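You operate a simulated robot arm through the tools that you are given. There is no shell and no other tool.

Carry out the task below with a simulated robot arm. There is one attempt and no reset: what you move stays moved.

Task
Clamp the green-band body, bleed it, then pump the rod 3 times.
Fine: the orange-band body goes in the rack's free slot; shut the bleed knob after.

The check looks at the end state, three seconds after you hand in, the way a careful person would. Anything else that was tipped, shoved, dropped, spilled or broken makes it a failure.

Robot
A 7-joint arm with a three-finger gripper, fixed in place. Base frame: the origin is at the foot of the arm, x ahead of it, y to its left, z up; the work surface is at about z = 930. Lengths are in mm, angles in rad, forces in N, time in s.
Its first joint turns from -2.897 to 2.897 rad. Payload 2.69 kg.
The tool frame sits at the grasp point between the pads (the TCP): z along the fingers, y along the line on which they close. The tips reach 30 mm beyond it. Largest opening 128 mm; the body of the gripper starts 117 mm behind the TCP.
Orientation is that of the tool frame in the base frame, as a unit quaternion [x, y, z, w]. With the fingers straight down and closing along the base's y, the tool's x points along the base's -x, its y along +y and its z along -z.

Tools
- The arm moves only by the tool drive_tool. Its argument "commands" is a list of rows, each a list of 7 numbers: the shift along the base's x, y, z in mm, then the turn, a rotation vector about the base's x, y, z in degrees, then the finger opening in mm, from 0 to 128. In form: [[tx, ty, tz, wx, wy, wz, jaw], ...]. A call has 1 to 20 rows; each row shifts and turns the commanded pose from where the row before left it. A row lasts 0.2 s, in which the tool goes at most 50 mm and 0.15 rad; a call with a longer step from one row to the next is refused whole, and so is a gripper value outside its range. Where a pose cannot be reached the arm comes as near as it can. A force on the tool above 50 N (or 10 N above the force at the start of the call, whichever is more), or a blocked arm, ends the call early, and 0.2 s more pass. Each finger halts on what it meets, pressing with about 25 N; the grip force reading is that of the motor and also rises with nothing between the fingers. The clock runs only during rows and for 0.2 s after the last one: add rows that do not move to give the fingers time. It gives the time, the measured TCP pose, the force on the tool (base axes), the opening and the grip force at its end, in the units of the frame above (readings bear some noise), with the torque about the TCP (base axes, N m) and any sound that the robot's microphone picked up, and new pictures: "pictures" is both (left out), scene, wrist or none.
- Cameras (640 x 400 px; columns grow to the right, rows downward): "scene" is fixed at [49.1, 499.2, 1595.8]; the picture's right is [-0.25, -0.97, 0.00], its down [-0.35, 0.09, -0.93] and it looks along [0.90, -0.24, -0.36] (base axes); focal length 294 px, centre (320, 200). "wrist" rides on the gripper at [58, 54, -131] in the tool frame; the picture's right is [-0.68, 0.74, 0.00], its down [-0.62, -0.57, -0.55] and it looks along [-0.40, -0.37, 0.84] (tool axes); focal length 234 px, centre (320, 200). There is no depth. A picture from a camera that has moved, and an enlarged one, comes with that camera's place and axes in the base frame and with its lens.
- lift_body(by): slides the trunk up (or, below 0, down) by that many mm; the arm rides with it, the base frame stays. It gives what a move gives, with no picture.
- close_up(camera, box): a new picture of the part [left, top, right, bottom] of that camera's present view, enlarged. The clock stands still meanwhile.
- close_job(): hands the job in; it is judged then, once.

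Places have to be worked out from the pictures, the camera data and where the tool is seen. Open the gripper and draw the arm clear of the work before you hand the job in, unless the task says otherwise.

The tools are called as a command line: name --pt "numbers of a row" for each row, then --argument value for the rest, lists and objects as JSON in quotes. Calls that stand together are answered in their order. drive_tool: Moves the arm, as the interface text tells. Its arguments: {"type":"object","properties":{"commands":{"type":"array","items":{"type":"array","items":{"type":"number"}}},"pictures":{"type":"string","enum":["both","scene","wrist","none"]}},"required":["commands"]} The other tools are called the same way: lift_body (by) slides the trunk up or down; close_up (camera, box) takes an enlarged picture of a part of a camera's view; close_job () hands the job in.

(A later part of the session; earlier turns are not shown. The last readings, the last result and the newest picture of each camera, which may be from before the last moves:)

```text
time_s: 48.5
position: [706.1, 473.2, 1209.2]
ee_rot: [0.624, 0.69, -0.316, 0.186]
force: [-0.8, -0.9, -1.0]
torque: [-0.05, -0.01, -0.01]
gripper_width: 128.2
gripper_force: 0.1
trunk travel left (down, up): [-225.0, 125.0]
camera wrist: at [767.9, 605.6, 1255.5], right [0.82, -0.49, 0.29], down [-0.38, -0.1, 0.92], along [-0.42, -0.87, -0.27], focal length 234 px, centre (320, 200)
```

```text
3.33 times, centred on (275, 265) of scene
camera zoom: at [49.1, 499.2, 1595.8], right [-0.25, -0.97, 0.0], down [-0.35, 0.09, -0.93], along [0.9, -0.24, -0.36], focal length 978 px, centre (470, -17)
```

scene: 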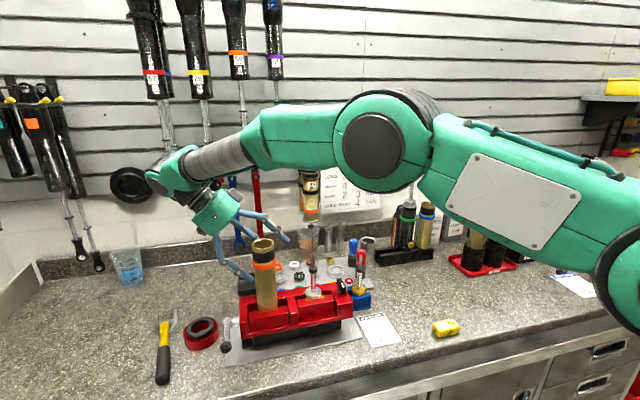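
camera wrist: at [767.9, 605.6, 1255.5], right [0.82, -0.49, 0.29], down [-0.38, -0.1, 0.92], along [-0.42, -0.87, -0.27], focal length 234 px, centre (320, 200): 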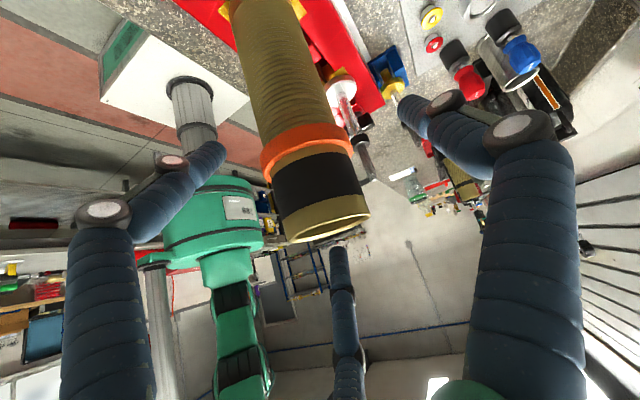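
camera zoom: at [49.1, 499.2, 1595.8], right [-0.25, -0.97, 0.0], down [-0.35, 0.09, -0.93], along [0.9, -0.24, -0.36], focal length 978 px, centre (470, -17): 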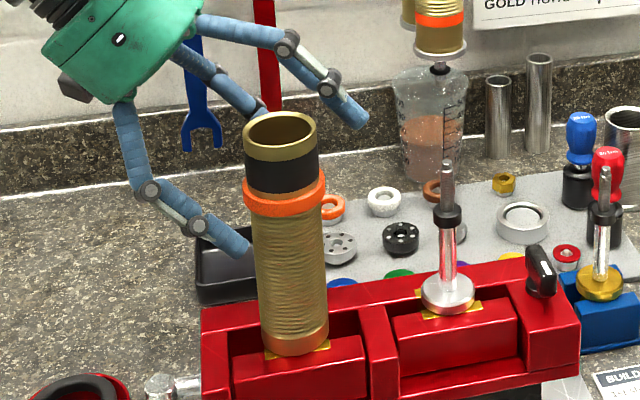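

It stands upright in the pocket on its own. I'll retract along the tool axis, turn the tool back to vertical, and view from above to re-centre.

drive_tool --pt "3.5 16.5 18.3 0 0 0 128" --pt "3.5 16.5 18.3 0 0 0 128" --pt "3.5 16.5 18.3 0 0 0 128" --pt "3.5 16.5 18.3 0 0 0 128" --pt "3.5 16.5 18.3 0 0 0 128" --pt "0 10 20 0 0 0 128" --pt "0 0 25 6.95 -1.8 -0.92 128" --pt "0 0 0 6.95 -1.8 -0.92 128" --pt "0 0 0 6.95 -1.8 -0.92 128" --pt "0 0 0 6.95 -1.8 -0.92 128" --pt "0 0 0 6.95 -1.8 -0.92 128" --pt "0 0 0 6.95 -1.8 -0.92 128" --pt "-8 -30 0 0 0 0 128" --pt "-8 -30 0 0 0 0 128" --pt "0 -30 -10 0 0 0 128" --pt "0 0 0 0 0 0 128" --pictures "both"

close_up --camera "wrist" --box '[240, 40, 400, 200]'

close_up --camera "scene" --box '[235, 225, 295, 315]'

```text
time_s: 51.9
position: [684.6, 432.2, 1290.6]
ee_rot: [0.708, 0.706, -0.001, -0.001]
force: [0.2, -0.2, 0.6]
torque: [0.11, 0.07, 0.0]
gripper_width: 128.3
gripper_force: 0.1
out of reach, approached as far as the arm can: row 3, 4, 5, 6
trunk travel left (down, up): [-225.0, 125.0]
camera wrist: at [738.9, 489.7, 1420.8], right [0.74, -0.68, 0.0], down [-0.57, -0.61, 0.55], along [-0.37, -0.4, -0.84], focal length 234 px, centre (320, 200)
```

scene: 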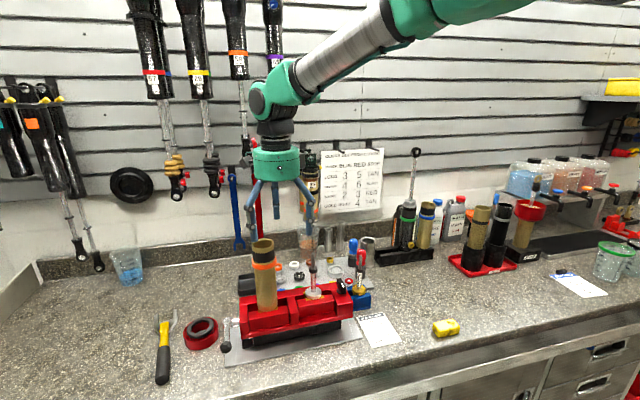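
wrist: 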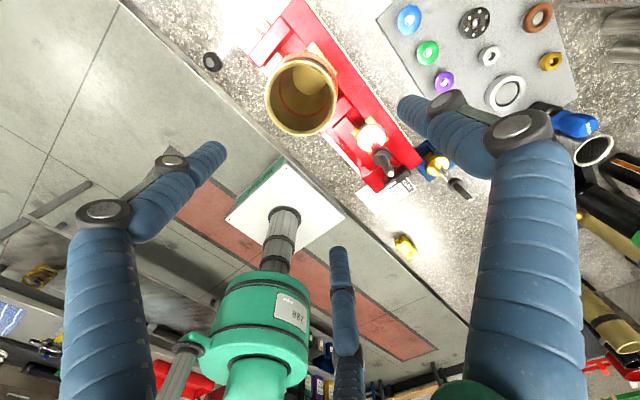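

```text
2.50 times, centred on (320, 120) of wrist
camera zoom: at [738.9, 489.7, 1420.8], right [0.74, -0.68, 0.0], down [-0.57, -0.61, 0.55], along [-0.37, -0.4, -0.84], focal length 585 px, centre (320, 400)
```

zoom: 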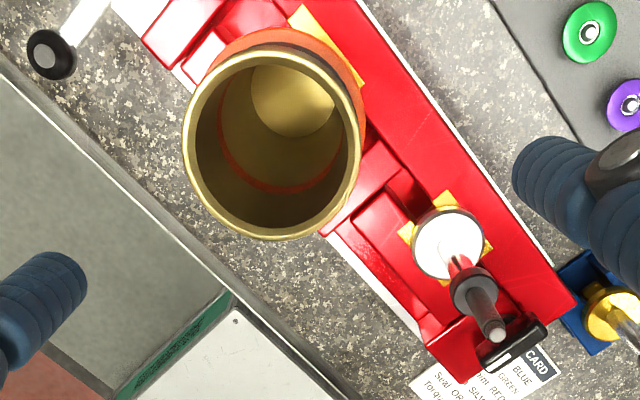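

```text
4.44 times, centred on (265, 270) of scene
camera zoom: at [49.1, 499.2, 1595.8], right [-0.25, -0.97, 0.0], down [-0.35, 0.09, -0.93], along [0.9, -0.24, -0.36], focal length 1305 px, centre (564, -111)
```

zoom: 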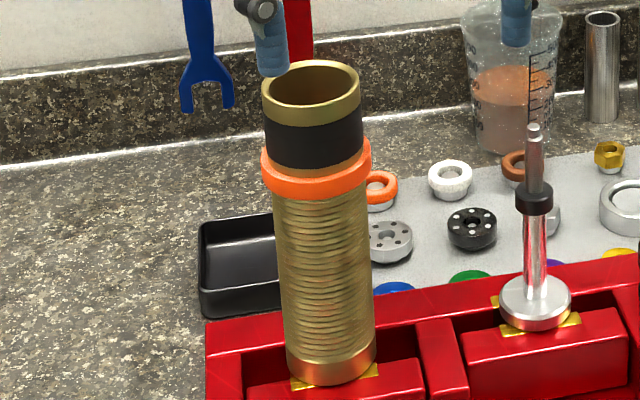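

The body axis is now at about (707, 474), top z≈1228. This time I'll grip the plain tube above the orange ring, with the tips just over the ring, so the jaws bear on more of the cylinder.

drive_tool --pt "11 21 0 0 0 0 128" --pt "11.5 21 0 0 0 0 128" --pt "0 0 -20 0 0 0 110" --pt "0 0 -20 0 0 0 90" --pt "0 0 -15 0 0 0 75" --pt "0 0 0 0 0 0 70" --pt "0 0 0 0 0 0 70" --pictures "both"

close_up --camera "wrist" --box '[220, 80, 420, 260]'

close_up --camera "scene" --box '[215, 165, 315, 305]'

```text
time_s: 53.5
position: [707.7, 475.5, 1237.1]
ee_rot: [0.708, 0.706, -0.001, -0.001]
force: [0.1, -0.3, -0.1]
torque: [0.03, 0.0, -0.03]
gripper_width: 69.8
gripper_force: 0.2
trunk travel left (down, up): [-225.0, 125.0]
camera wrist: at [762.1, 533.7, 1367.5], right [0.74, -0.68, 0.0], down [-0.57, -0.61, 0.55], along [-0.37, -0.4, -0.84], focal length 234 px, centre (320, 200)
```

scene: 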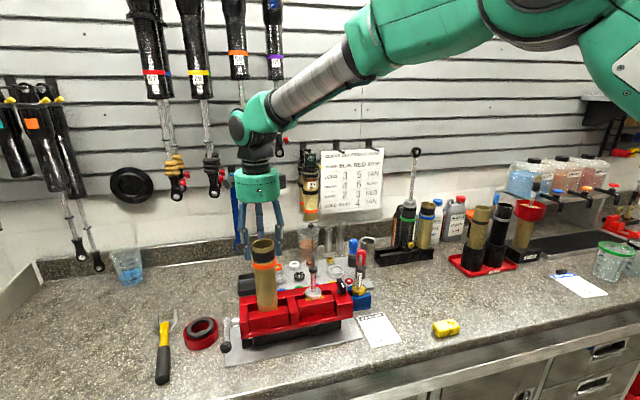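
wrist: 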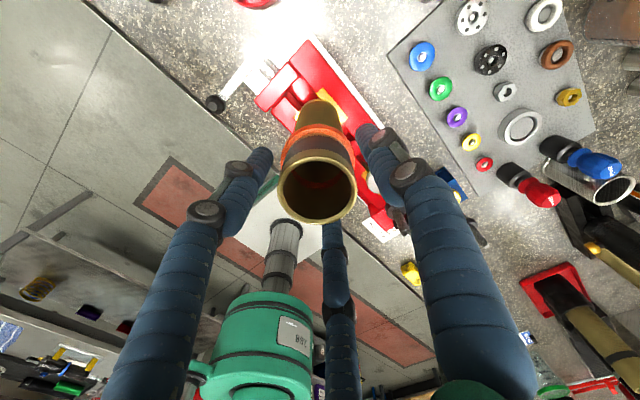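

```text
2.22 times, centred on (320, 170) of wrist
camera zoom: at [762.1, 533.7, 1367.5], right [0.74, -0.68, 0.0], down [-0.57, -0.61, 0.55], along [-0.37, -0.4, -0.84], focal length 520 px, centre (320, 267)
```

zoom: 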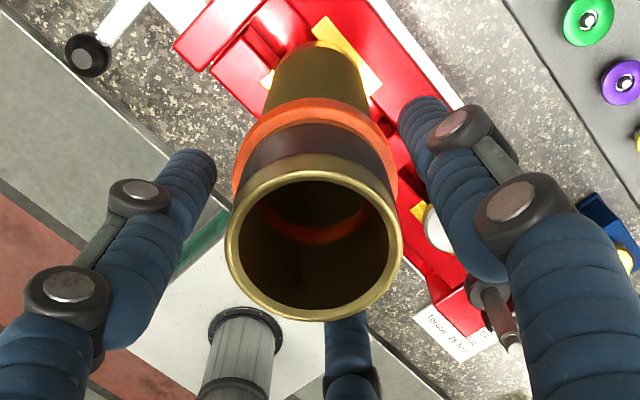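

```text
2.86 times, centred on (265, 235) of scene
camera zoom: at [49.1, 499.2, 1595.8], right [-0.25, -0.97, 0.0], down [-0.35, 0.09, -0.93], along [0.9, -0.24, -0.36], focal length 839 px, centre (477, 100)
```

zoom: 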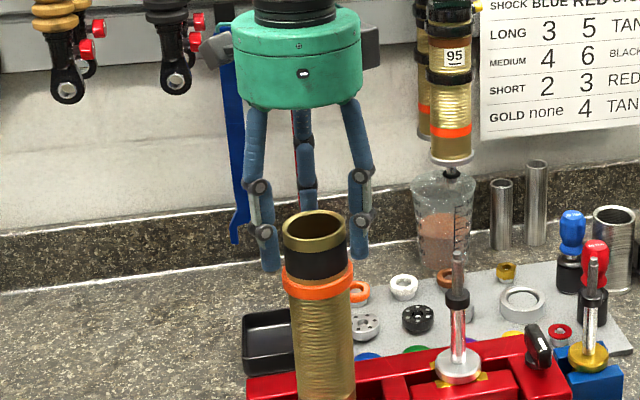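

It is well centred and the tips are just above the ring. I'll close and lift a little to test the grip.

drive_tool --pt "-1 0 -2 0 0 0 64" --pt "0 0 0 0 0 0 58" --pt "0 0 0 0 0 0 50" --pt "0 0 0 0 0 0 45" --pt "0 0 0 0 0 0 45" --pt "0 0 0 0 0 0 45" --pictures "none"

close_up --camera "scene" --box '[215, 165, 315, 345]'

close_up --camera "wrist" --box '[220, 80, 420, 260]'

```text
time_s: 54.9
position: [706.6, 473.6, 1234.5]
ee_rot: [0.708, 0.706, -0.001, -0.001]
force: [-1.2, 0.5, 1.7]
torque: [0.02, 0.06, 0.0]
gripper_width: 53.0
gripper_force: 24.7
trunk travel left (down, up): [-225.0, 125.0]
```

```text
2.22 times, centred on (265, 255) of scene
camera zoom: at [49.1, 499.2, 1595.8], right [-0.25, -0.97, 0.0], down [-0.35, 0.09, -0.93], along [0.9, -0.24, -0.36], focal length 652 px, centre (442, 78)
```

zoom: 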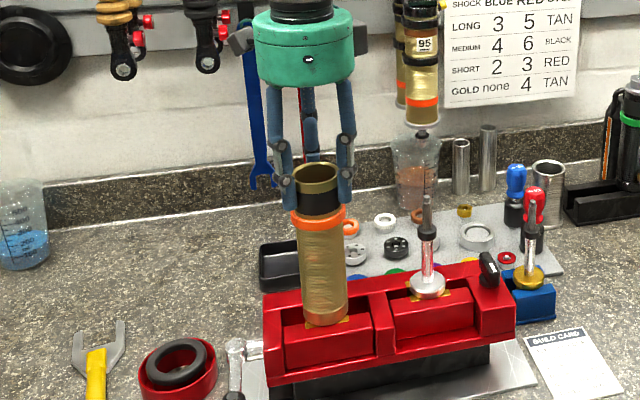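

```text
2.22 times, centred on (320, 170) of wrist
camera zoom: at [761.9, 532.5, 1365.2], right [0.74, -0.68, 0.0], down [-0.57, -0.61, 0.55], along [-0.37, -0.4, -0.84], focal length 520 px, centre (320, 267)
```

zoom: 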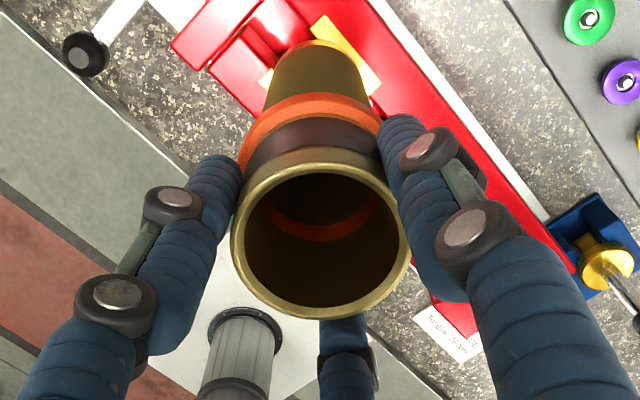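

It is gripped at 53 mm on the plain tube. I'll lift clear, then carry it around in front of the vise at x≈600, well away from the rod, toward y≈-20.

drive_tool --pt "0 0 8 0 0 0 45" --pt "0 0 15 0 0 0 45" --pt "0 0 20 0 0 0 45" --pt "0 0 20 0 0 0 45" --pt "0 0 20 0 0 0 45" --pt "0 0 17 0 0 0 45" --pt "-10 0 0 0 0 0 45" --pt "-20 0 0 0 0 0 45" --pt "-25 0 0 0 0 0 45" --pt "-25 0 0 0 0 0 45" --pt "-20 -5 0 0 0 0 45" --pt "-7 -15 0 0 0 0 45" --pt "0 -20 0 0 0 0 45" --pt "0 -20 0 0 0 0 45" --pt "0 -10 0 0 0 0 45" --pt "0 0 0 0 0 0 45" --pictures "both"

close_up --camera "scene" --box '[215, 155, 335, 355]'

```text
time_s: 58.3
position: [601.3, 402.5, 1333.1]
ee_rot: [0.708, 0.706, 0.0, -0.001]
force: [0.2, 0.3, -4.7]
torque: [-0.02, 0.0, -0.01]
gripper_width: 53.0
gripper_force: 25.1
trunk travel left (down, up): [-225.0, 125.0]
camera wrist: at [655.4, 461.8, 1464.3], right [0.74, -0.68, 0.0], down [-0.57, -0.61, 0.55], along [-0.37, -0.4, -0.84], focal length 234 px, centre (320, 200)
```

scene: 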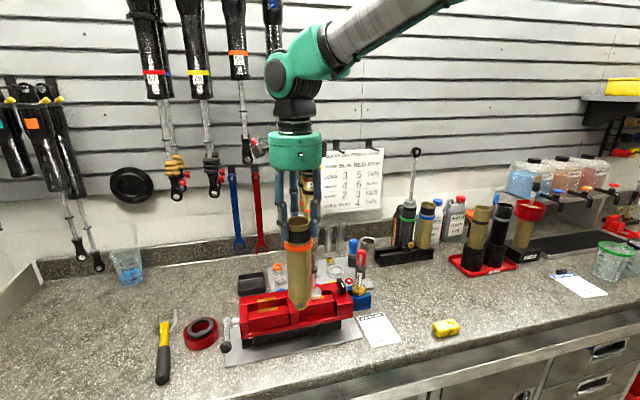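
wrist: 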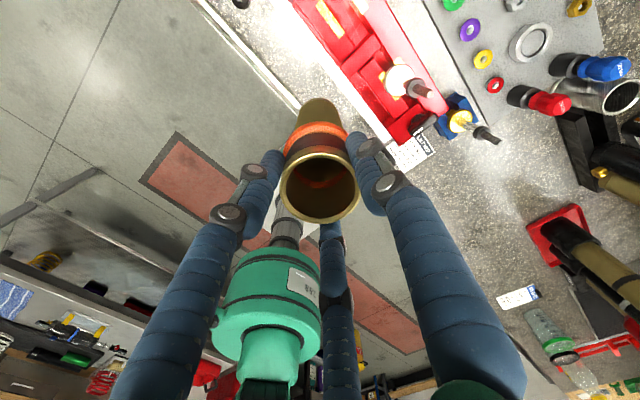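

```text
2.00 times, centred on (275, 255) of scene
camera zoom: at [49.1, 499.2, 1595.8], right [-0.25, -0.97, 0.0], down [-0.35, 0.09, -0.93], along [0.9, -0.24, -0.36], focal length 587 px, centre (410, 90)
```

zoom: 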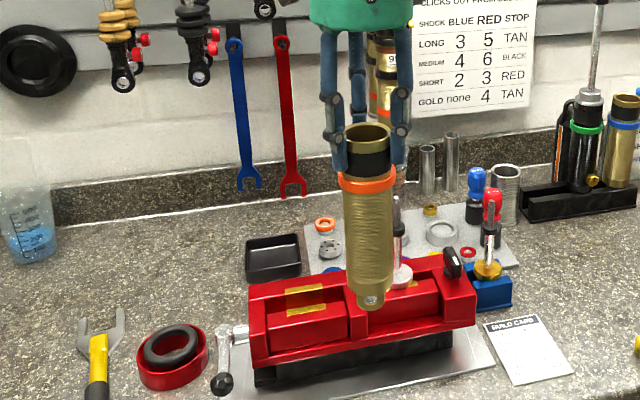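

The body hangs straight and steady. I'll keep going in -y at x≈600 down to y≈-20.

drive_tool --pt "0 -12 0 0 0 0 45" --pt "0 -22 0 0 0 0 45" --pt "0 -27 0 0 0 0 45" --pt "0 -27 0 0 0 0 45" --pt "0 -27 0 0 0 0 45" --pt "0 -27 0 0 0 0 45" --pt "0 -27 0 0 0 0 45" --pt "0 -27 0 0 0 0 45" --pt "0 -27 0 0 0 0 45" --pt "0 -27 0 0 0 0 45" --pt "0 -27 0 0 0 0 45" --pt "0 -27 0 0 0 0 45" --pt "0 -27 0 0 0 0 45" --pt "0 -27 0 0 0 0 45" --pt "0 -27 0 0 0 0 45" --pt "0 -22 0 0 0 0 45" --pt "0 -12 0 0 0 0 45" --pt "0 -3 0 0 0 0 45" --pt "0 0 0 0 0 0 45" --pictures "both"

close_up --camera "wrist" --box '[400, 0, 640, 180]'

```text
time_s: 62.3
position: [598.2, -20.8, 1334.3]
ee_rot: [0.707, 0.707, 0.001, 0.0]
force: [-0.4, -0.2, -4.9]
torque: [0.01, -0.02, 0.03]
gripper_width: 53.0
gripper_force: 25.2
trunk travel left (down, up): [-225.0, 125.0]
camera wrist: at [652.4, 37.7, 1464.1], right [0.74, -0.68, 0.0], down [-0.57, -0.61, 0.55], along [-0.37, -0.4, -0.84], focal length 234 px, centre (320, 200)
```

scene: 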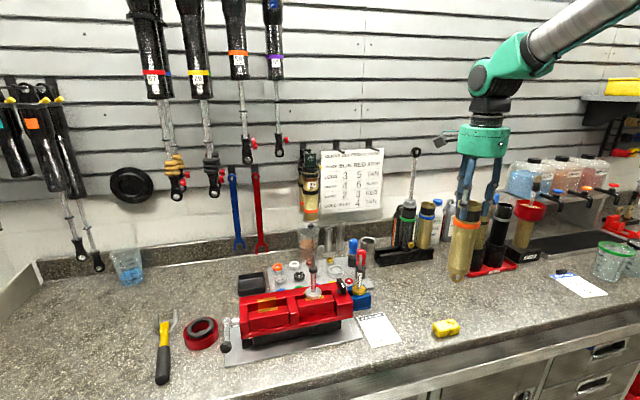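
wrist: 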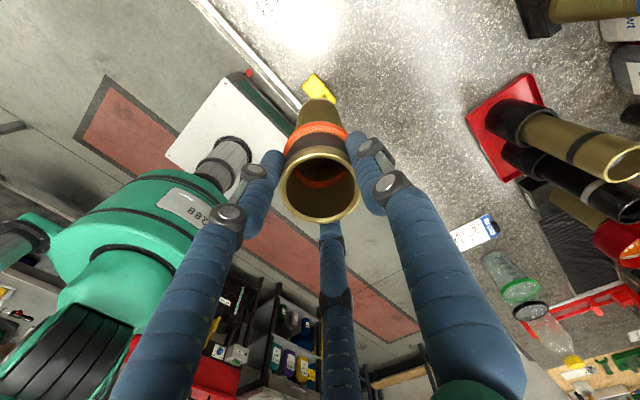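

```text
2.22 times, centred on (520, 90) of wrist
camera zoom: at [652.4, 37.7, 1464.1], right [0.74, -0.68, 0.0], down [-0.57, -0.61, 0.55], along [-0.37, -0.4, -0.84], focal length 520 px, centre (-124, 444)
```

zoom: 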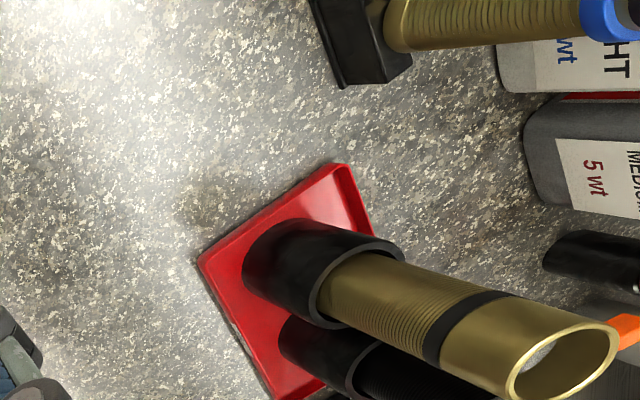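

The body is still steady. I'll move forward toward the rack at y≈-12, stop at x≈860, and re-measure there.

drive_tool --pt "12 2 0 0 0 0 45" --pt "22 2 0 0 0 0 45" --pt "27 2 0 0 0 0 45" --pt "27 2 0 0 0 0 45" --pt "27 0 0 0 0 0 45" --pt "27 0 0 0 0 0 45" --pt "27 0 0 0 0 0 45" --pt "27 0 0 0 0 0 45" --pt "27 0 0 0 0 0 45" --pt "22 0 0 0 0 0 45" --pt "12 0 0 0 0 0 45" --pt "3 0 0 0 0 0 45" --pt "0 0 0 0 0 0 45" --pictures "both"

close_up --camera "wrist" --box '[320, 0, 640, 200]'

close_up --camera "scene" --box '[360, 120, 460, 290]'

```text
time_s: 65.1
position: [860.1, -11.4, 1334.9]
ee_rot: [0.707, 0.707, -0.001, 0.0]
force: [0.0, 0.2, -5.0]
torque: [-0.02, 0.0, -0.03]
gripper_width: 52.7
gripper_force: 25.0
trunk travel left (down, up): [-225.0, 125.0]
camera wrist: at [914.4, 47.2, 1465.5], right [0.74, -0.68, 0.0], down [-0.57, -0.61, 0.55], along [-0.37, -0.4, -0.84], focal length 234 px, centre (320, 200)
```

scene: 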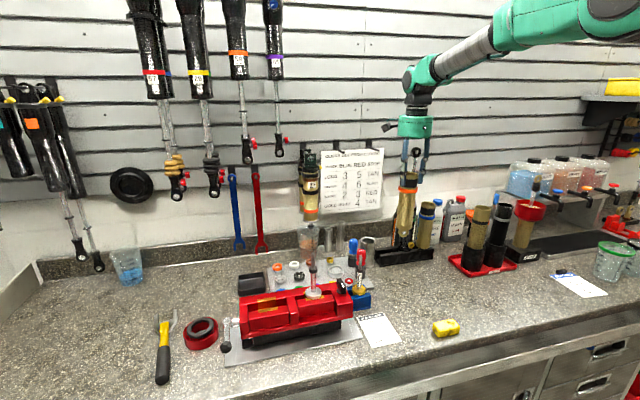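
wrist: 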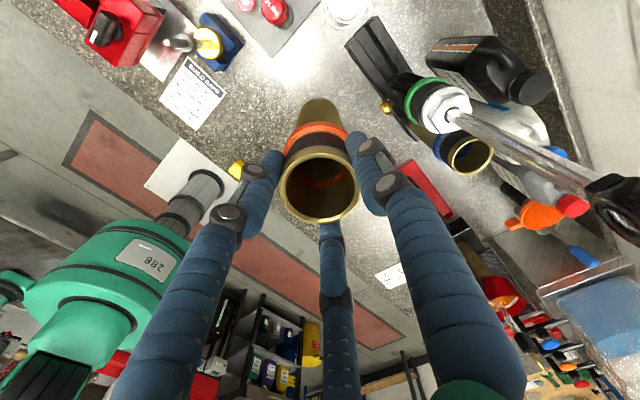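

```text
2.00 times, centred on (480, 100) of wrist
camera zoom: at [914.4, 47.2, 1465.5], right [0.74, -0.68, 0.0], down [-0.57, -0.61, 0.55], along [-0.37, -0.4, -0.84], focal length 468 px, centre (0, 400)
```

zoom: 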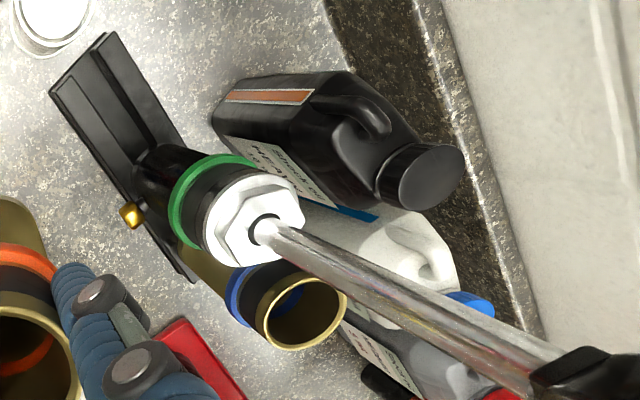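

```text
2.35 times, centred on (410, 205) of scene
camera zoom: at [49.1, 499.2, 1595.8], right [-0.25, -0.97, 0.0], down [-0.35, 0.09, -0.93], along [0.9, -0.24, -0.36], focal length 691 px, centre (108, 188)
```

zoom: 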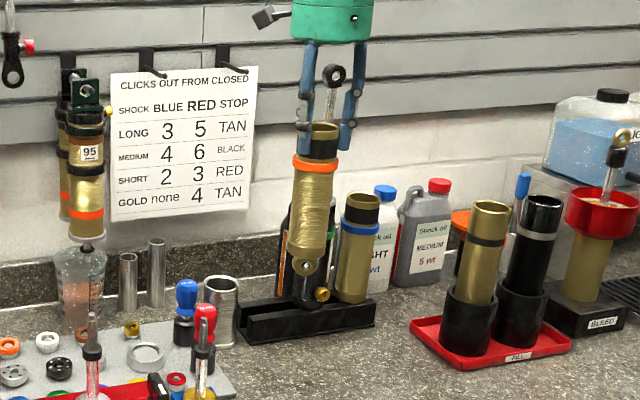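

From above, the rack spans x≈953–1006 and y≈22 to -217. The channel centre is near x≈980, the green rod is at (978, -97), and the free slot centre is near y≈-17. That is right at the reach limit, so I'll creep forward at this height to see how far the arm gets.

drive_tool --pt "10 0 0 0 0 0 45" --pt "15 0 0 0 0 0 45" --pt "15 0 -5 0 0 0 45" --pt "15 0 -10 0 0 0 45" --pt "15 0 -10 0 0 0 45" --pt "15 0 -10 0 0 0 45" --pt "10 0 -10 0 0 0 45" --pt "10 0 -5 0 0 0 45" --pt "0 0 0 0 0 0 45" --pictures "both"

close_up --camera "scene" --box '[360, 120, 460, 290]'

```text
time_s: 67.1
position: [964.5, -12.0, 1284.5]
ee_rot: [0.708, 0.706, -0.001, 0.0]
force: [0.2, 0.0, -3.8]
torque: [-0.02, -0.04, -0.01]
gripper_width: 52.8
gripper_force: 24.6
trunk travel left (down, up): [-225.0, 125.0]
camera wrist: at [1019.0, 47.4, 1415.0], right [0.74, -0.68, 0.0], down [-0.57, -0.61, 0.55], along [-0.37, -0.4, -0.84], focal length 234 px, centre (320, 200)
```

scene: 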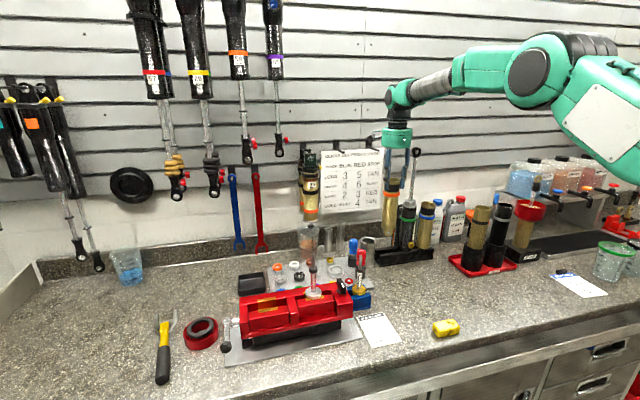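
wrist: 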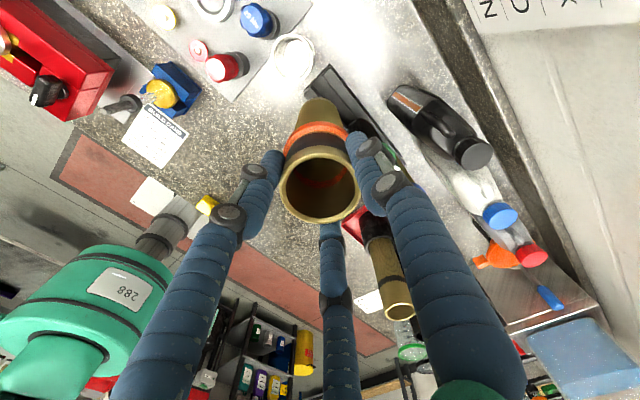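

```text
2.35 times, centred on (410, 205) of scene
camera zoom: at [49.1, 499.2, 1595.8], right [-0.25, -0.97, 0.0], down [-0.35, 0.09, -0.93], along [0.9, -0.24, -0.36], focal length 691 px, centre (108, 188)
```

zoom: 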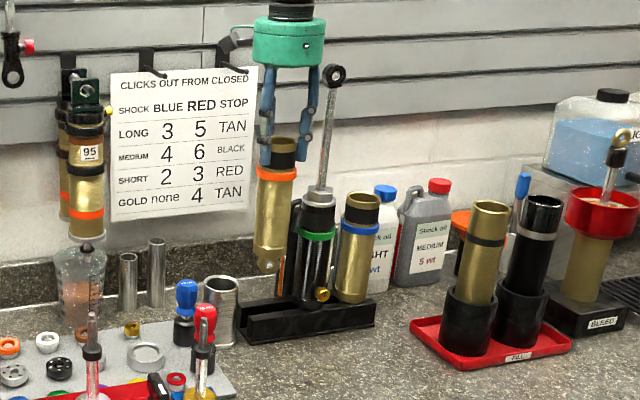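

Reach is fine here. Now I'll look closely at the eye relative to the rack channel.

close_up --camera "scene" --box '[370, 215, 440, 275]'

close_up --camera "wrist" --box '[270, 50, 410, 160]'

```text
6.67 times, centred on (405, 245) of scene
camera zoom: at [49.1, 499.2, 1595.8], right [-0.25, -0.97, 0.0], down [-0.35, 0.09, -0.93], along [0.9, -0.24, -0.36], focal length 1957 px, centre (-247, -100)
```

zoom: 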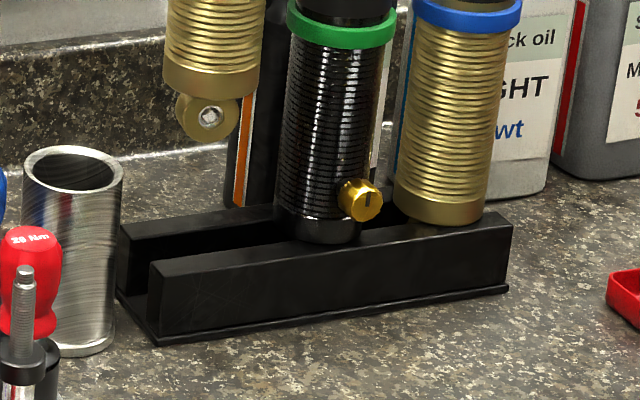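

```text
3.64 times, centred on (340, 105) of wrist
camera zoom: at [1019.0, 47.4, 1415.0], right [0.74, -0.68, 0.0], down [-0.57, -0.61, 0.55], along [-0.37, -0.4, -0.84], focal length 852 px, centre (247, 546)
```

zoom: 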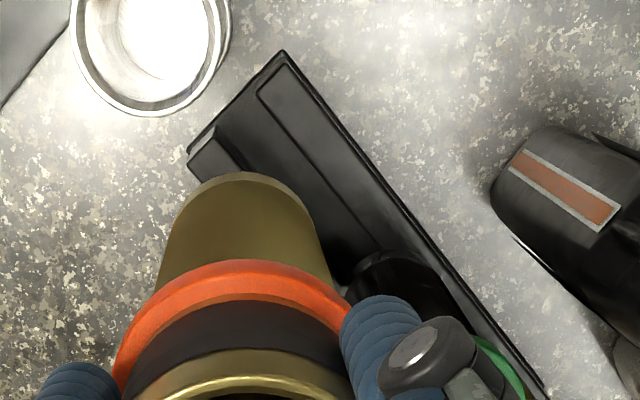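

From above the base plate spans x≈950–1016, with the channel centre at about x≈981–983 and the bar tops at z≈980. I'll move to (981, -16) and descend until the eye is just above the bars.

drive_tool --pt "8 -2 0 0 0 0 45" --pt "8 -2 0 0 0 0 45" --pt "0 0 -10 0 0 0 45" --pt "0 0 -15 0 0 0 45" --pt "0 0 -15 0 0 0 45" --pt "0 0 -15 0 0 0 45" --pt "0 0 0 0 0 0 45" --pictures "both"

close_up --camera "scene" --box '[370, 215, 440, 275]'

close_up --camera "wrist" --box '[270, 50, 410, 160]'

```text
time_s: 68.7
position: [979.6, -16.4, 1229.7]
ee_rot: [0.708, 0.707, -0.001, -0.001]
force: [-0.3, -1.0, -4.0]
torque: [-0.01, 0.0, 0.0]
gripper_width: 53.1
gripper_force: 25.0
trunk travel left (down, up): [-225.0, 125.0]
camera wrist: at [1033.8, 43.2, 1359.9], right [0.74, -0.68, 0.0], down [-0.57, -0.61, 0.55], along [-0.37, -0.4, -0.84], focal length 234 px, centre (320, 200)
```

scene: 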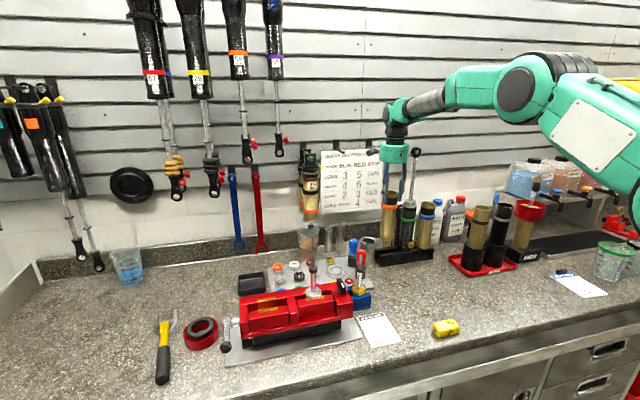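
wrist: 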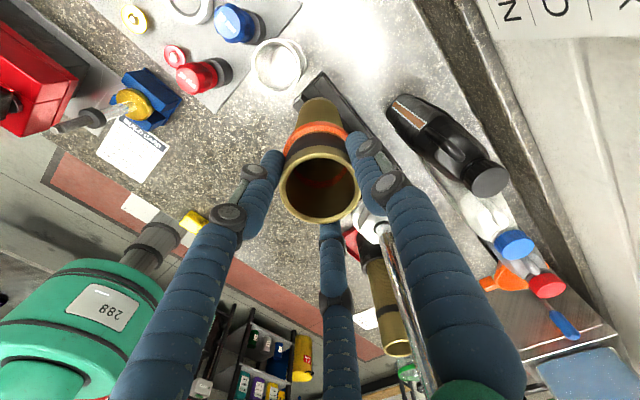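

```text
6.67 times, centred on (405, 245) of scene
camera zoom: at [49.1, 499.2, 1595.8], right [-0.25, -0.97, 0.0], down [-0.35, 0.09, -0.93], along [0.9, -0.24, -0.36], focal length 1957 px, centre (-247, -100)
```

zoom: 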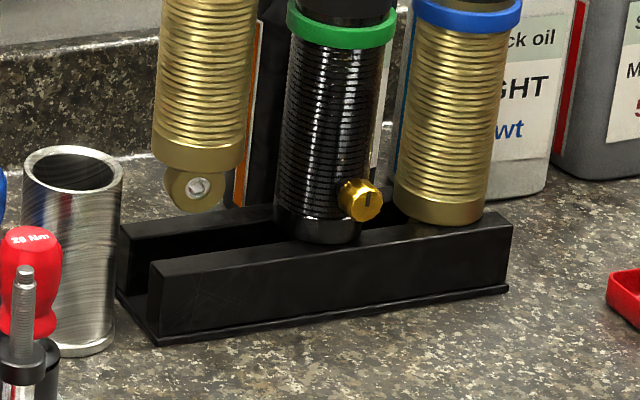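

```text
3.64 times, centred on (340, 105) of wrist
camera zoom: at [1033.8, 43.2, 1359.9], right [0.74, -0.68, 0.0], down [-0.57, -0.61, 0.55], along [-0.37, -0.4, -0.84], focal length 852 px, centre (247, 546)
```

zoom: 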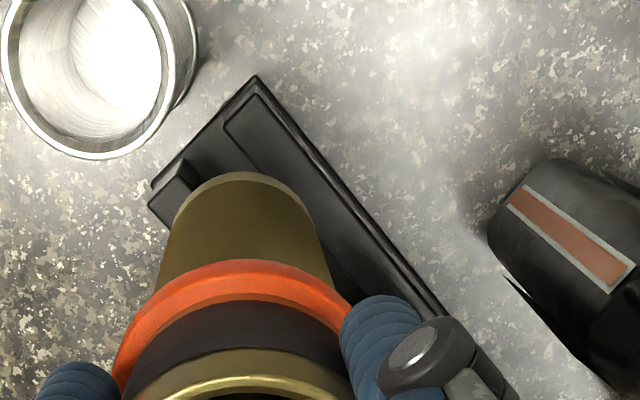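

The front bar spans x≈953–975 and the rear bar x≈996–1016, so the channel centre is about x≈985 and the eye is currently near x≈982. I'll nudge +3 mm and lower in small steps, watching for contact.

drive_tool --pt "3 0 0 0 0 0 45" --pt "0 0 -6 0 0 0 45" --pt "0 0 -6 0 0 0 45" --pt "0 0 -6 0 0 0 45" --pt "0 0 -5 0 0 0 45" --pt "0 0 -5 0 0 0 45" --pt "0 0 0 0 0 0 45" --pictures "none"

close_up --camera "scene" --box '[370, 215, 440, 275]'

close_up --camera "wrist" --box '[270, 50, 410, 160]'

```text
time_s: 70.3
position: [984.1, -14.4, 1201.6]
ee_rot: [0.707, 0.707, -0.001, -0.001]
force: [-0.6, -0.3, -4.2]
torque: [-0.02, 0.01, 0.0]
gripper_width: 53.0
gripper_force: 24.6
trunk travel left (down, up): [-225.0, 125.0]
```

```text
6.67 times, centred on (405, 245) of scene
camera zoom: at [49.1, 499.2, 1595.8], right [-0.25, -0.97, 0.0], down [-0.35, 0.09, -0.93], along [0.9, -0.24, -0.36], focal length 1957 px, centre (-247, -100)
```

zoom: 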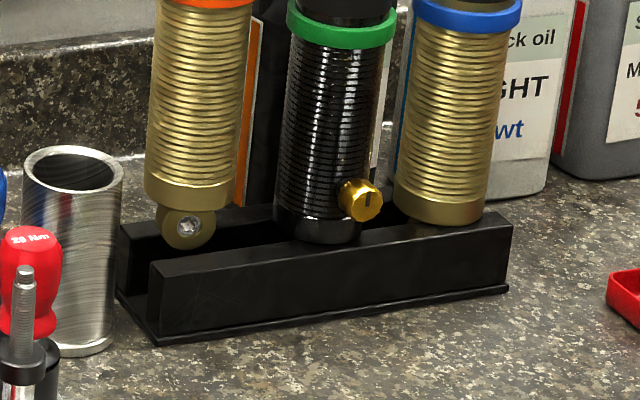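

```text
3.64 times, centred on (340, 105) of wrist
camera zoom: at [1039.1, 43.7, 1331.4], right [0.74, -0.68, 0.0], down [-0.57, -0.61, 0.55], along [-0.37, -0.4, -0.84], focal length 852 px, centre (247, 546)
```

zoom: 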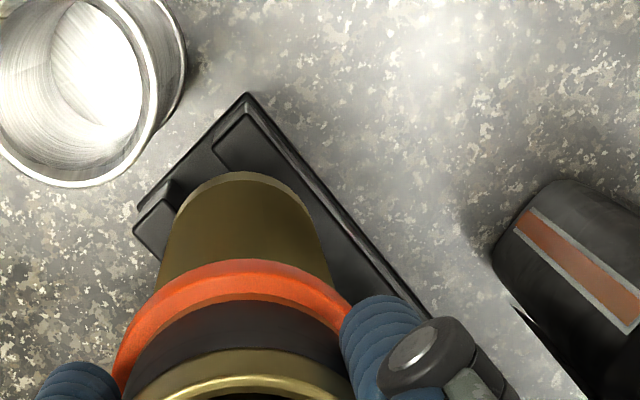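

The eye is right at the channel mouth without contact. I'll continue down carefully.

drive_tool --pt "0 0 -5 0 0 0 45" --pt "0 0 -5 0 0 0 45" --pt "0 0 -5 0 0 0 45" --pt "0 0 0 0 0 0 45" --pictures "none"

close_up --camera "scene" --box '[375, 225, 425, 265]'

close_up --camera "wrist" --box '[270, 50, 410, 160]'

```text
time_s: 71.3
position: [983.8, -14.3, 1185.4]
ee_rot: [0.708, 0.707, -0.001, -0.001]
force: [-0.1, -0.2, -5.2]
torque: [0.0, -0.06, -0.02]
gripper_width: 52.8
gripper_force: 25.2
trunk travel left (down, up): [-225.0, 125.0]
```

```text
10.00 times, centred on (400, 245) of scene
camera zoom: at [49.1, 499.2, 1595.8], right [-0.25, -0.97, 0.0], down [-0.35, 0.09, -0.93], along [0.9, -0.24, -0.36], focal length 2935 px, centre (-480, -250)
```

zoom: 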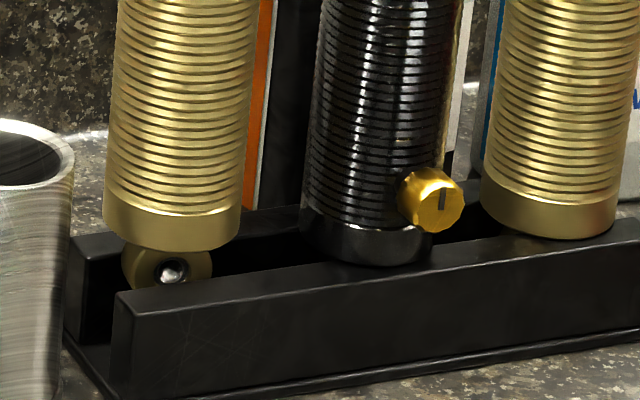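

```text
3.64 times, centred on (340, 105) of wrist
camera zoom: at [1037.9, 44.0, 1316.5], right [0.74, -0.68, 0.0], down [-0.57, -0.61, 0.55], along [-0.37, -0.4, -0.84], focal length 852 px, centre (247, 546)
```

zoom: 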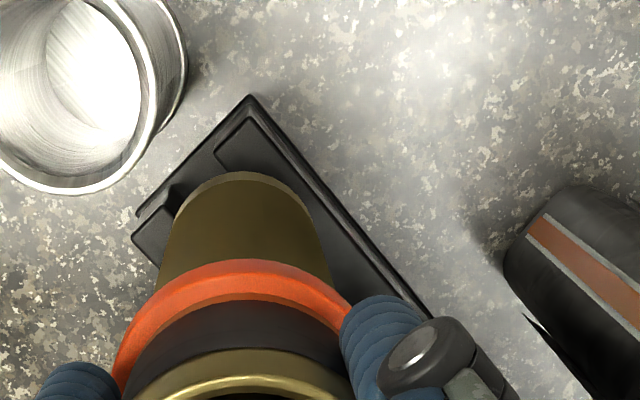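

The eye is in the channel, and the spacing matches the other two bodies. I'll lower until it seats.

drive_tool --pt "0 0 -5 0 0 0 45" --pt "0 0 -4 0 0 0 45" --pt "0 0 -3 0 0 0 45" --pt "0 0 0 0 0 0 45" --pictures "none"

close_up --camera "scene" --box '[375, 225, 425, 265]'

```text
time_s: 72.3
position: [983.4, -16.5, 1174.0]
ee_rot: [0.708, 0.706, -0.001, -0.001]
force: [0.0, 0.3, -5.2]
torque: [0.0, 0.03, 0.01]
gripper_width: 53.1
gripper_force: 24.7
trunk travel left (down, up): [-225.0, 125.0]
```

```text
10.00 times, centred on (400, 245) of scene
camera zoom: at [49.1, 499.2, 1595.8], right [-0.25, -0.97, 0.0], down [-0.35, 0.09, -0.93], along [0.9, -0.24, -0.36], focal length 2935 px, centre (-480, -250)
```

zoom: 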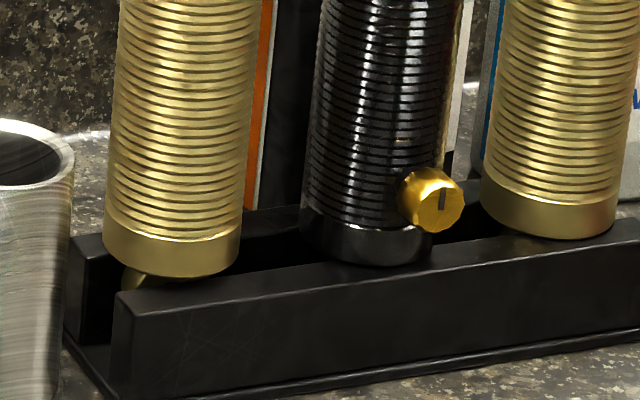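

There's no contact yet, with roughly 5–8 mm left. I'll continue in 2 mm steps.

drive_tool --pt "0 0 -2 0 0 0 45" --pt "0 0 -2 0 0 0 45" --pt "0 0 -2 0 0 0 45" --pt "0 0 0 0 0 0 45" --pictures "none"

close_up --camera "scene" --box '[375, 225, 425, 265]'

```text
time_s: 73.3
position: [984.6, -14.7, 1168.8]
ee_rot: [0.708, 0.706, -0.001, 0.0]
force: [0.5, 0.1, -5.0]
torque: [0.05, -0.04, 0.02]
gripper_width: 53.0
gripper_force: 25.3
trunk travel left (down, up): [-225.0, 125.0]
```

```text
10.00 times, centred on (400, 245) of scene
camera zoom: at [49.1, 499.2, 1595.8], right [-0.25, -0.97, 0.0], down [-0.35, 0.09, -0.93], along [0.9, -0.24, -0.36], focal length 2935 px, centre (-480, -250)
```

zoom: 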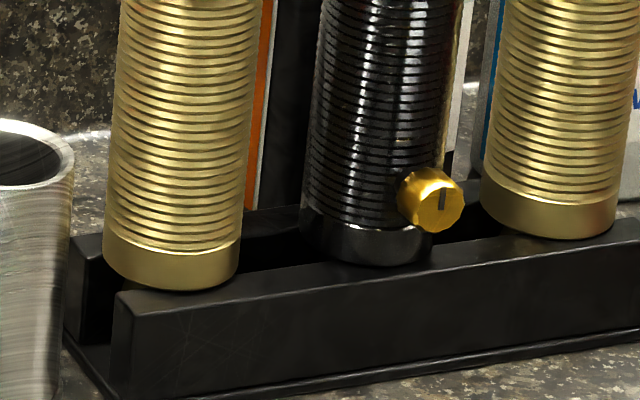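

drive_tool --pt "0 0 -2 0 0 0 45" --pt "0 0 -2 0 0 0 45" --pt "0 0 0 0 0 0 45" --pictures "none"

close_up --camera "scene" --box '[375, 225, 425, 265]'

```text
time_s: 74.1
position: [984.6, -15.5, 1166.6]
ee_rot: [0.708, 0.706, 0.001, 0.001]
force: [-3.4, -3.0, 13.0]
torque: [-0.34, 0.18, -0.01]
gripper_width: 53.1
gripper_force: 25.1
trunk travel left (down, up): [-225.0, 125.0]
```

```text
10.00 times, centred on (400, 245) of scene
camera zoom: at [49.1, 499.2, 1595.8], right [-0.25, -0.97, 0.0], down [-0.35, 0.09, -0.93], along [0.9, -0.24, -0.36], focal length 2935 px, centre (-480, -250)
```

zoom: 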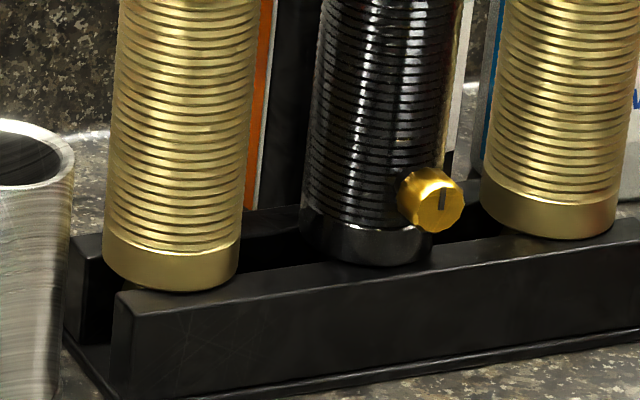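

It's seated, with the force reversed to +13 N and the collar resting on the bars. I'll ease up slightly, open a little only (the green neighbour is close), and rise straight up.

drive_tool --pt "0 0 1.5 0 0 0 50" --pt "0 0 0 0 0 0 55" --pt "0 0 0 0 0 0 60" --pt "0 0 0 0 0 0 66" --pt "0 0 0 0 0 0 66" --pictures "none"

close_up --camera "scene" --box '[370, 140, 440, 270]'

close_up --camera "wrist" --box '[220, 80, 420, 260]'

```text
time_s: 75.3
position: [983.1, -14.9, 1165.8]
ee_rot: [0.708, 0.706, -0.001, -0.001]
force: [0.7, 0.0, 0.2]
torque: [0.01, 0.02, 0.03]
gripper_width: 66.0
gripper_force: 0.1
trunk travel left (down, up): [-225.0, 125.0]
```

```text
3.08 times, centred on (405, 205) of scene
camera zoom: at [49.1, 499.2, 1595.8], right [-0.25, -0.97, 0.0], down [-0.35, 0.09, -0.93], along [0.9, -0.24, -0.36], focal length 903 px, centre (58, 185)
```

zoom: 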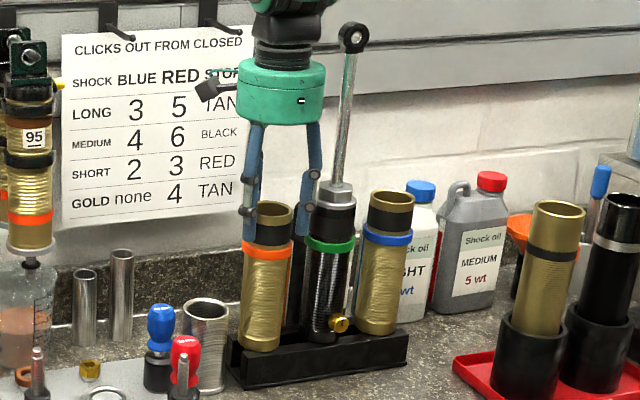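

```text
2.22 times, centred on (320, 170) of wrist
camera zoom: at [1037.9, 43.2, 1297.3], right [0.74, -0.68, 0.0], down [-0.57, -0.61, 0.55], along [-0.37, -0.4, -0.84], focal length 520 px, centre (320, 267)
```

zoom: 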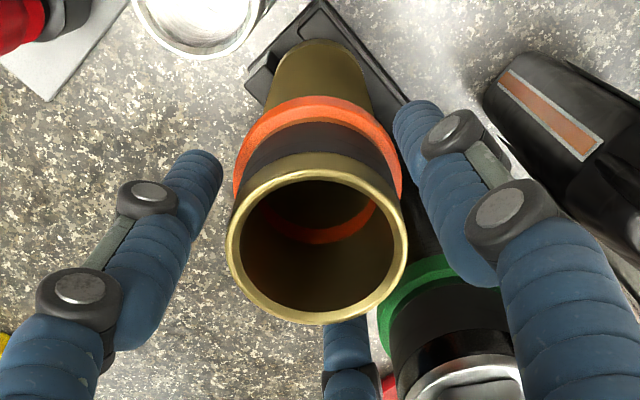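

Orange is standing in the free slot and I'm clear of it. I'll rise straight up, back off toward the robot, then go up above the green rod's eye height to test the reach there.

drive_tool --pt "0 0 15 0 0 0 66" --pt "0 0 25 0 0 0 66" --pt "0 0 30 0 0 0 66" --pt "0 0 35 0 0 0 66" --pt "0 0 35 0 0 0 66" --pt "-30 0 30 0 0 0 66" --pt "-35 0 30 0 0 0 66" --pt "-20 -10 40 0 0 0 66" --pt "0 -20 40 0 0 0 66" --pt "0 -20 40 0 0 0 66" --pt "0 -20 0 0 0 0 66" --pt "0 -12 0 0 0 0 66" --pt "0 0 0 0 0 0 66" --pictures "both"

close_up --camera "scene" --box '[370, 100, 440, 270]'

```text
time_s: 78.1
position: [898.8, -99.3, 1487.9]
ee_rot: [0.708, 0.706, -0.001, 0.0]
force: [-0.1, 0.0, 0.2]
torque: [0.03, 0.01, 0.0]
gripper_width: 66.2
gripper_force: 0.0
trunk travel left (down, up): [-225.0, 125.0]
camera wrist: at [953.0, -39.3, 1618.1], right [0.74, -0.68, 0.0], down [-0.57, -0.61, 0.55], along [-0.37, -0.4, -0.84], focal length 234 px, centre (320, 200)
```

scene: 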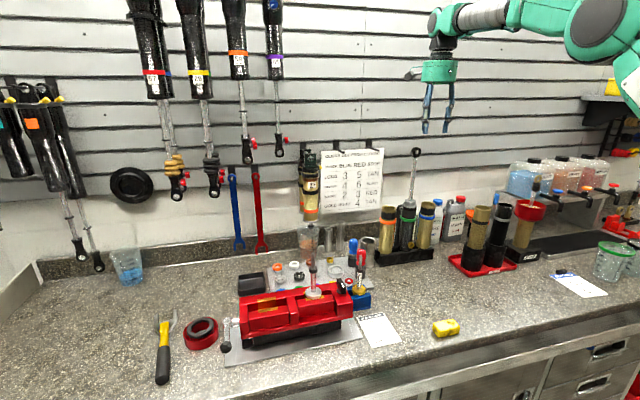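
wrist: 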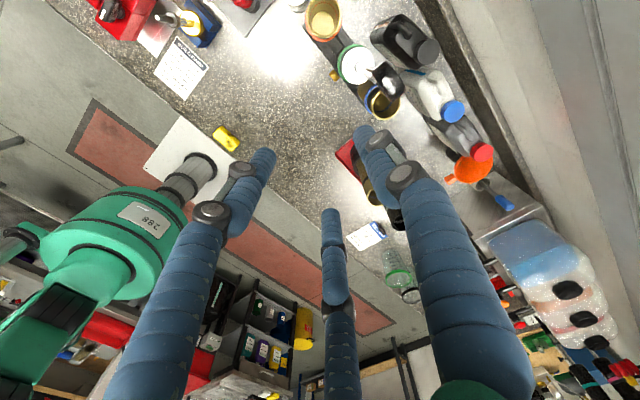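

```text
2.35 times, centred on (405, 185) of scene
camera zoom: at [49.1, 499.2, 1595.8], right [-0.25, -0.97, 0.0], down [-0.35, 0.09, -0.93], along [0.9, -0.24, -0.36], focal length 691 px, centre (120, 235)
```

zoom: 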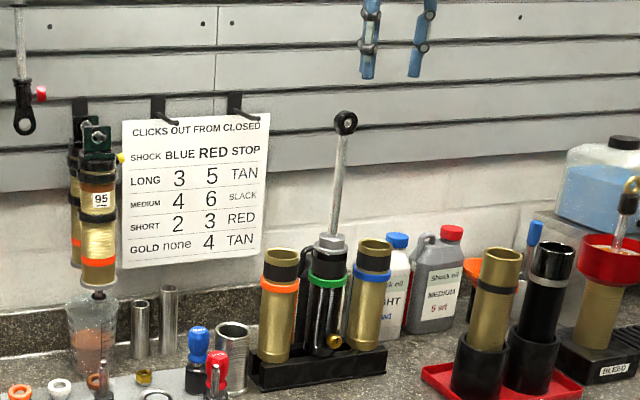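

Orange sits neatly in the rack. Next I'll zoom on the rod eye from above to locate it.

close_up --camera "wrist" --box '[300, 0, 440, 120]'

close_up --camera "scene" --box '[395, 140, 435, 170]'

```text
3.33 times, centred on (370, 60) of wrist
camera zoom: at [953.0, -39.3, 1618.1], right [0.74, -0.68, 0.0], down [-0.57, -0.61, 0.55], along [-0.37, -0.4, -0.84], focal length 781 px, centre (153, 667)
```

zoom: 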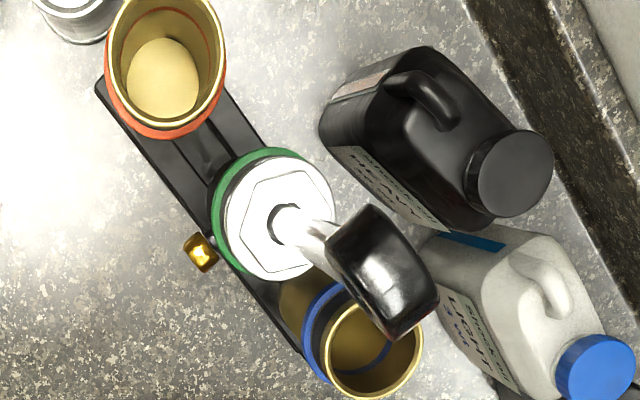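

```text
13.33 times, centred on (415, 155) of scene
camera zoom: at [49.1, 499.2, 1595.8], right [-0.25, -0.97, 0.0], down [-0.35, 0.09, -0.93], along [0.9, -0.24, -0.36], focal length 3914 px, centre (-947, 800)
```

zoom: 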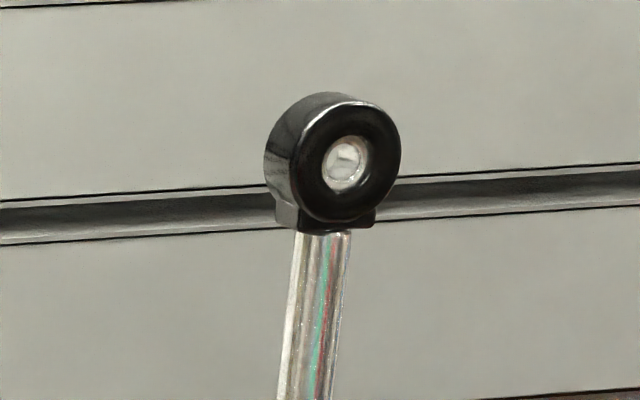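

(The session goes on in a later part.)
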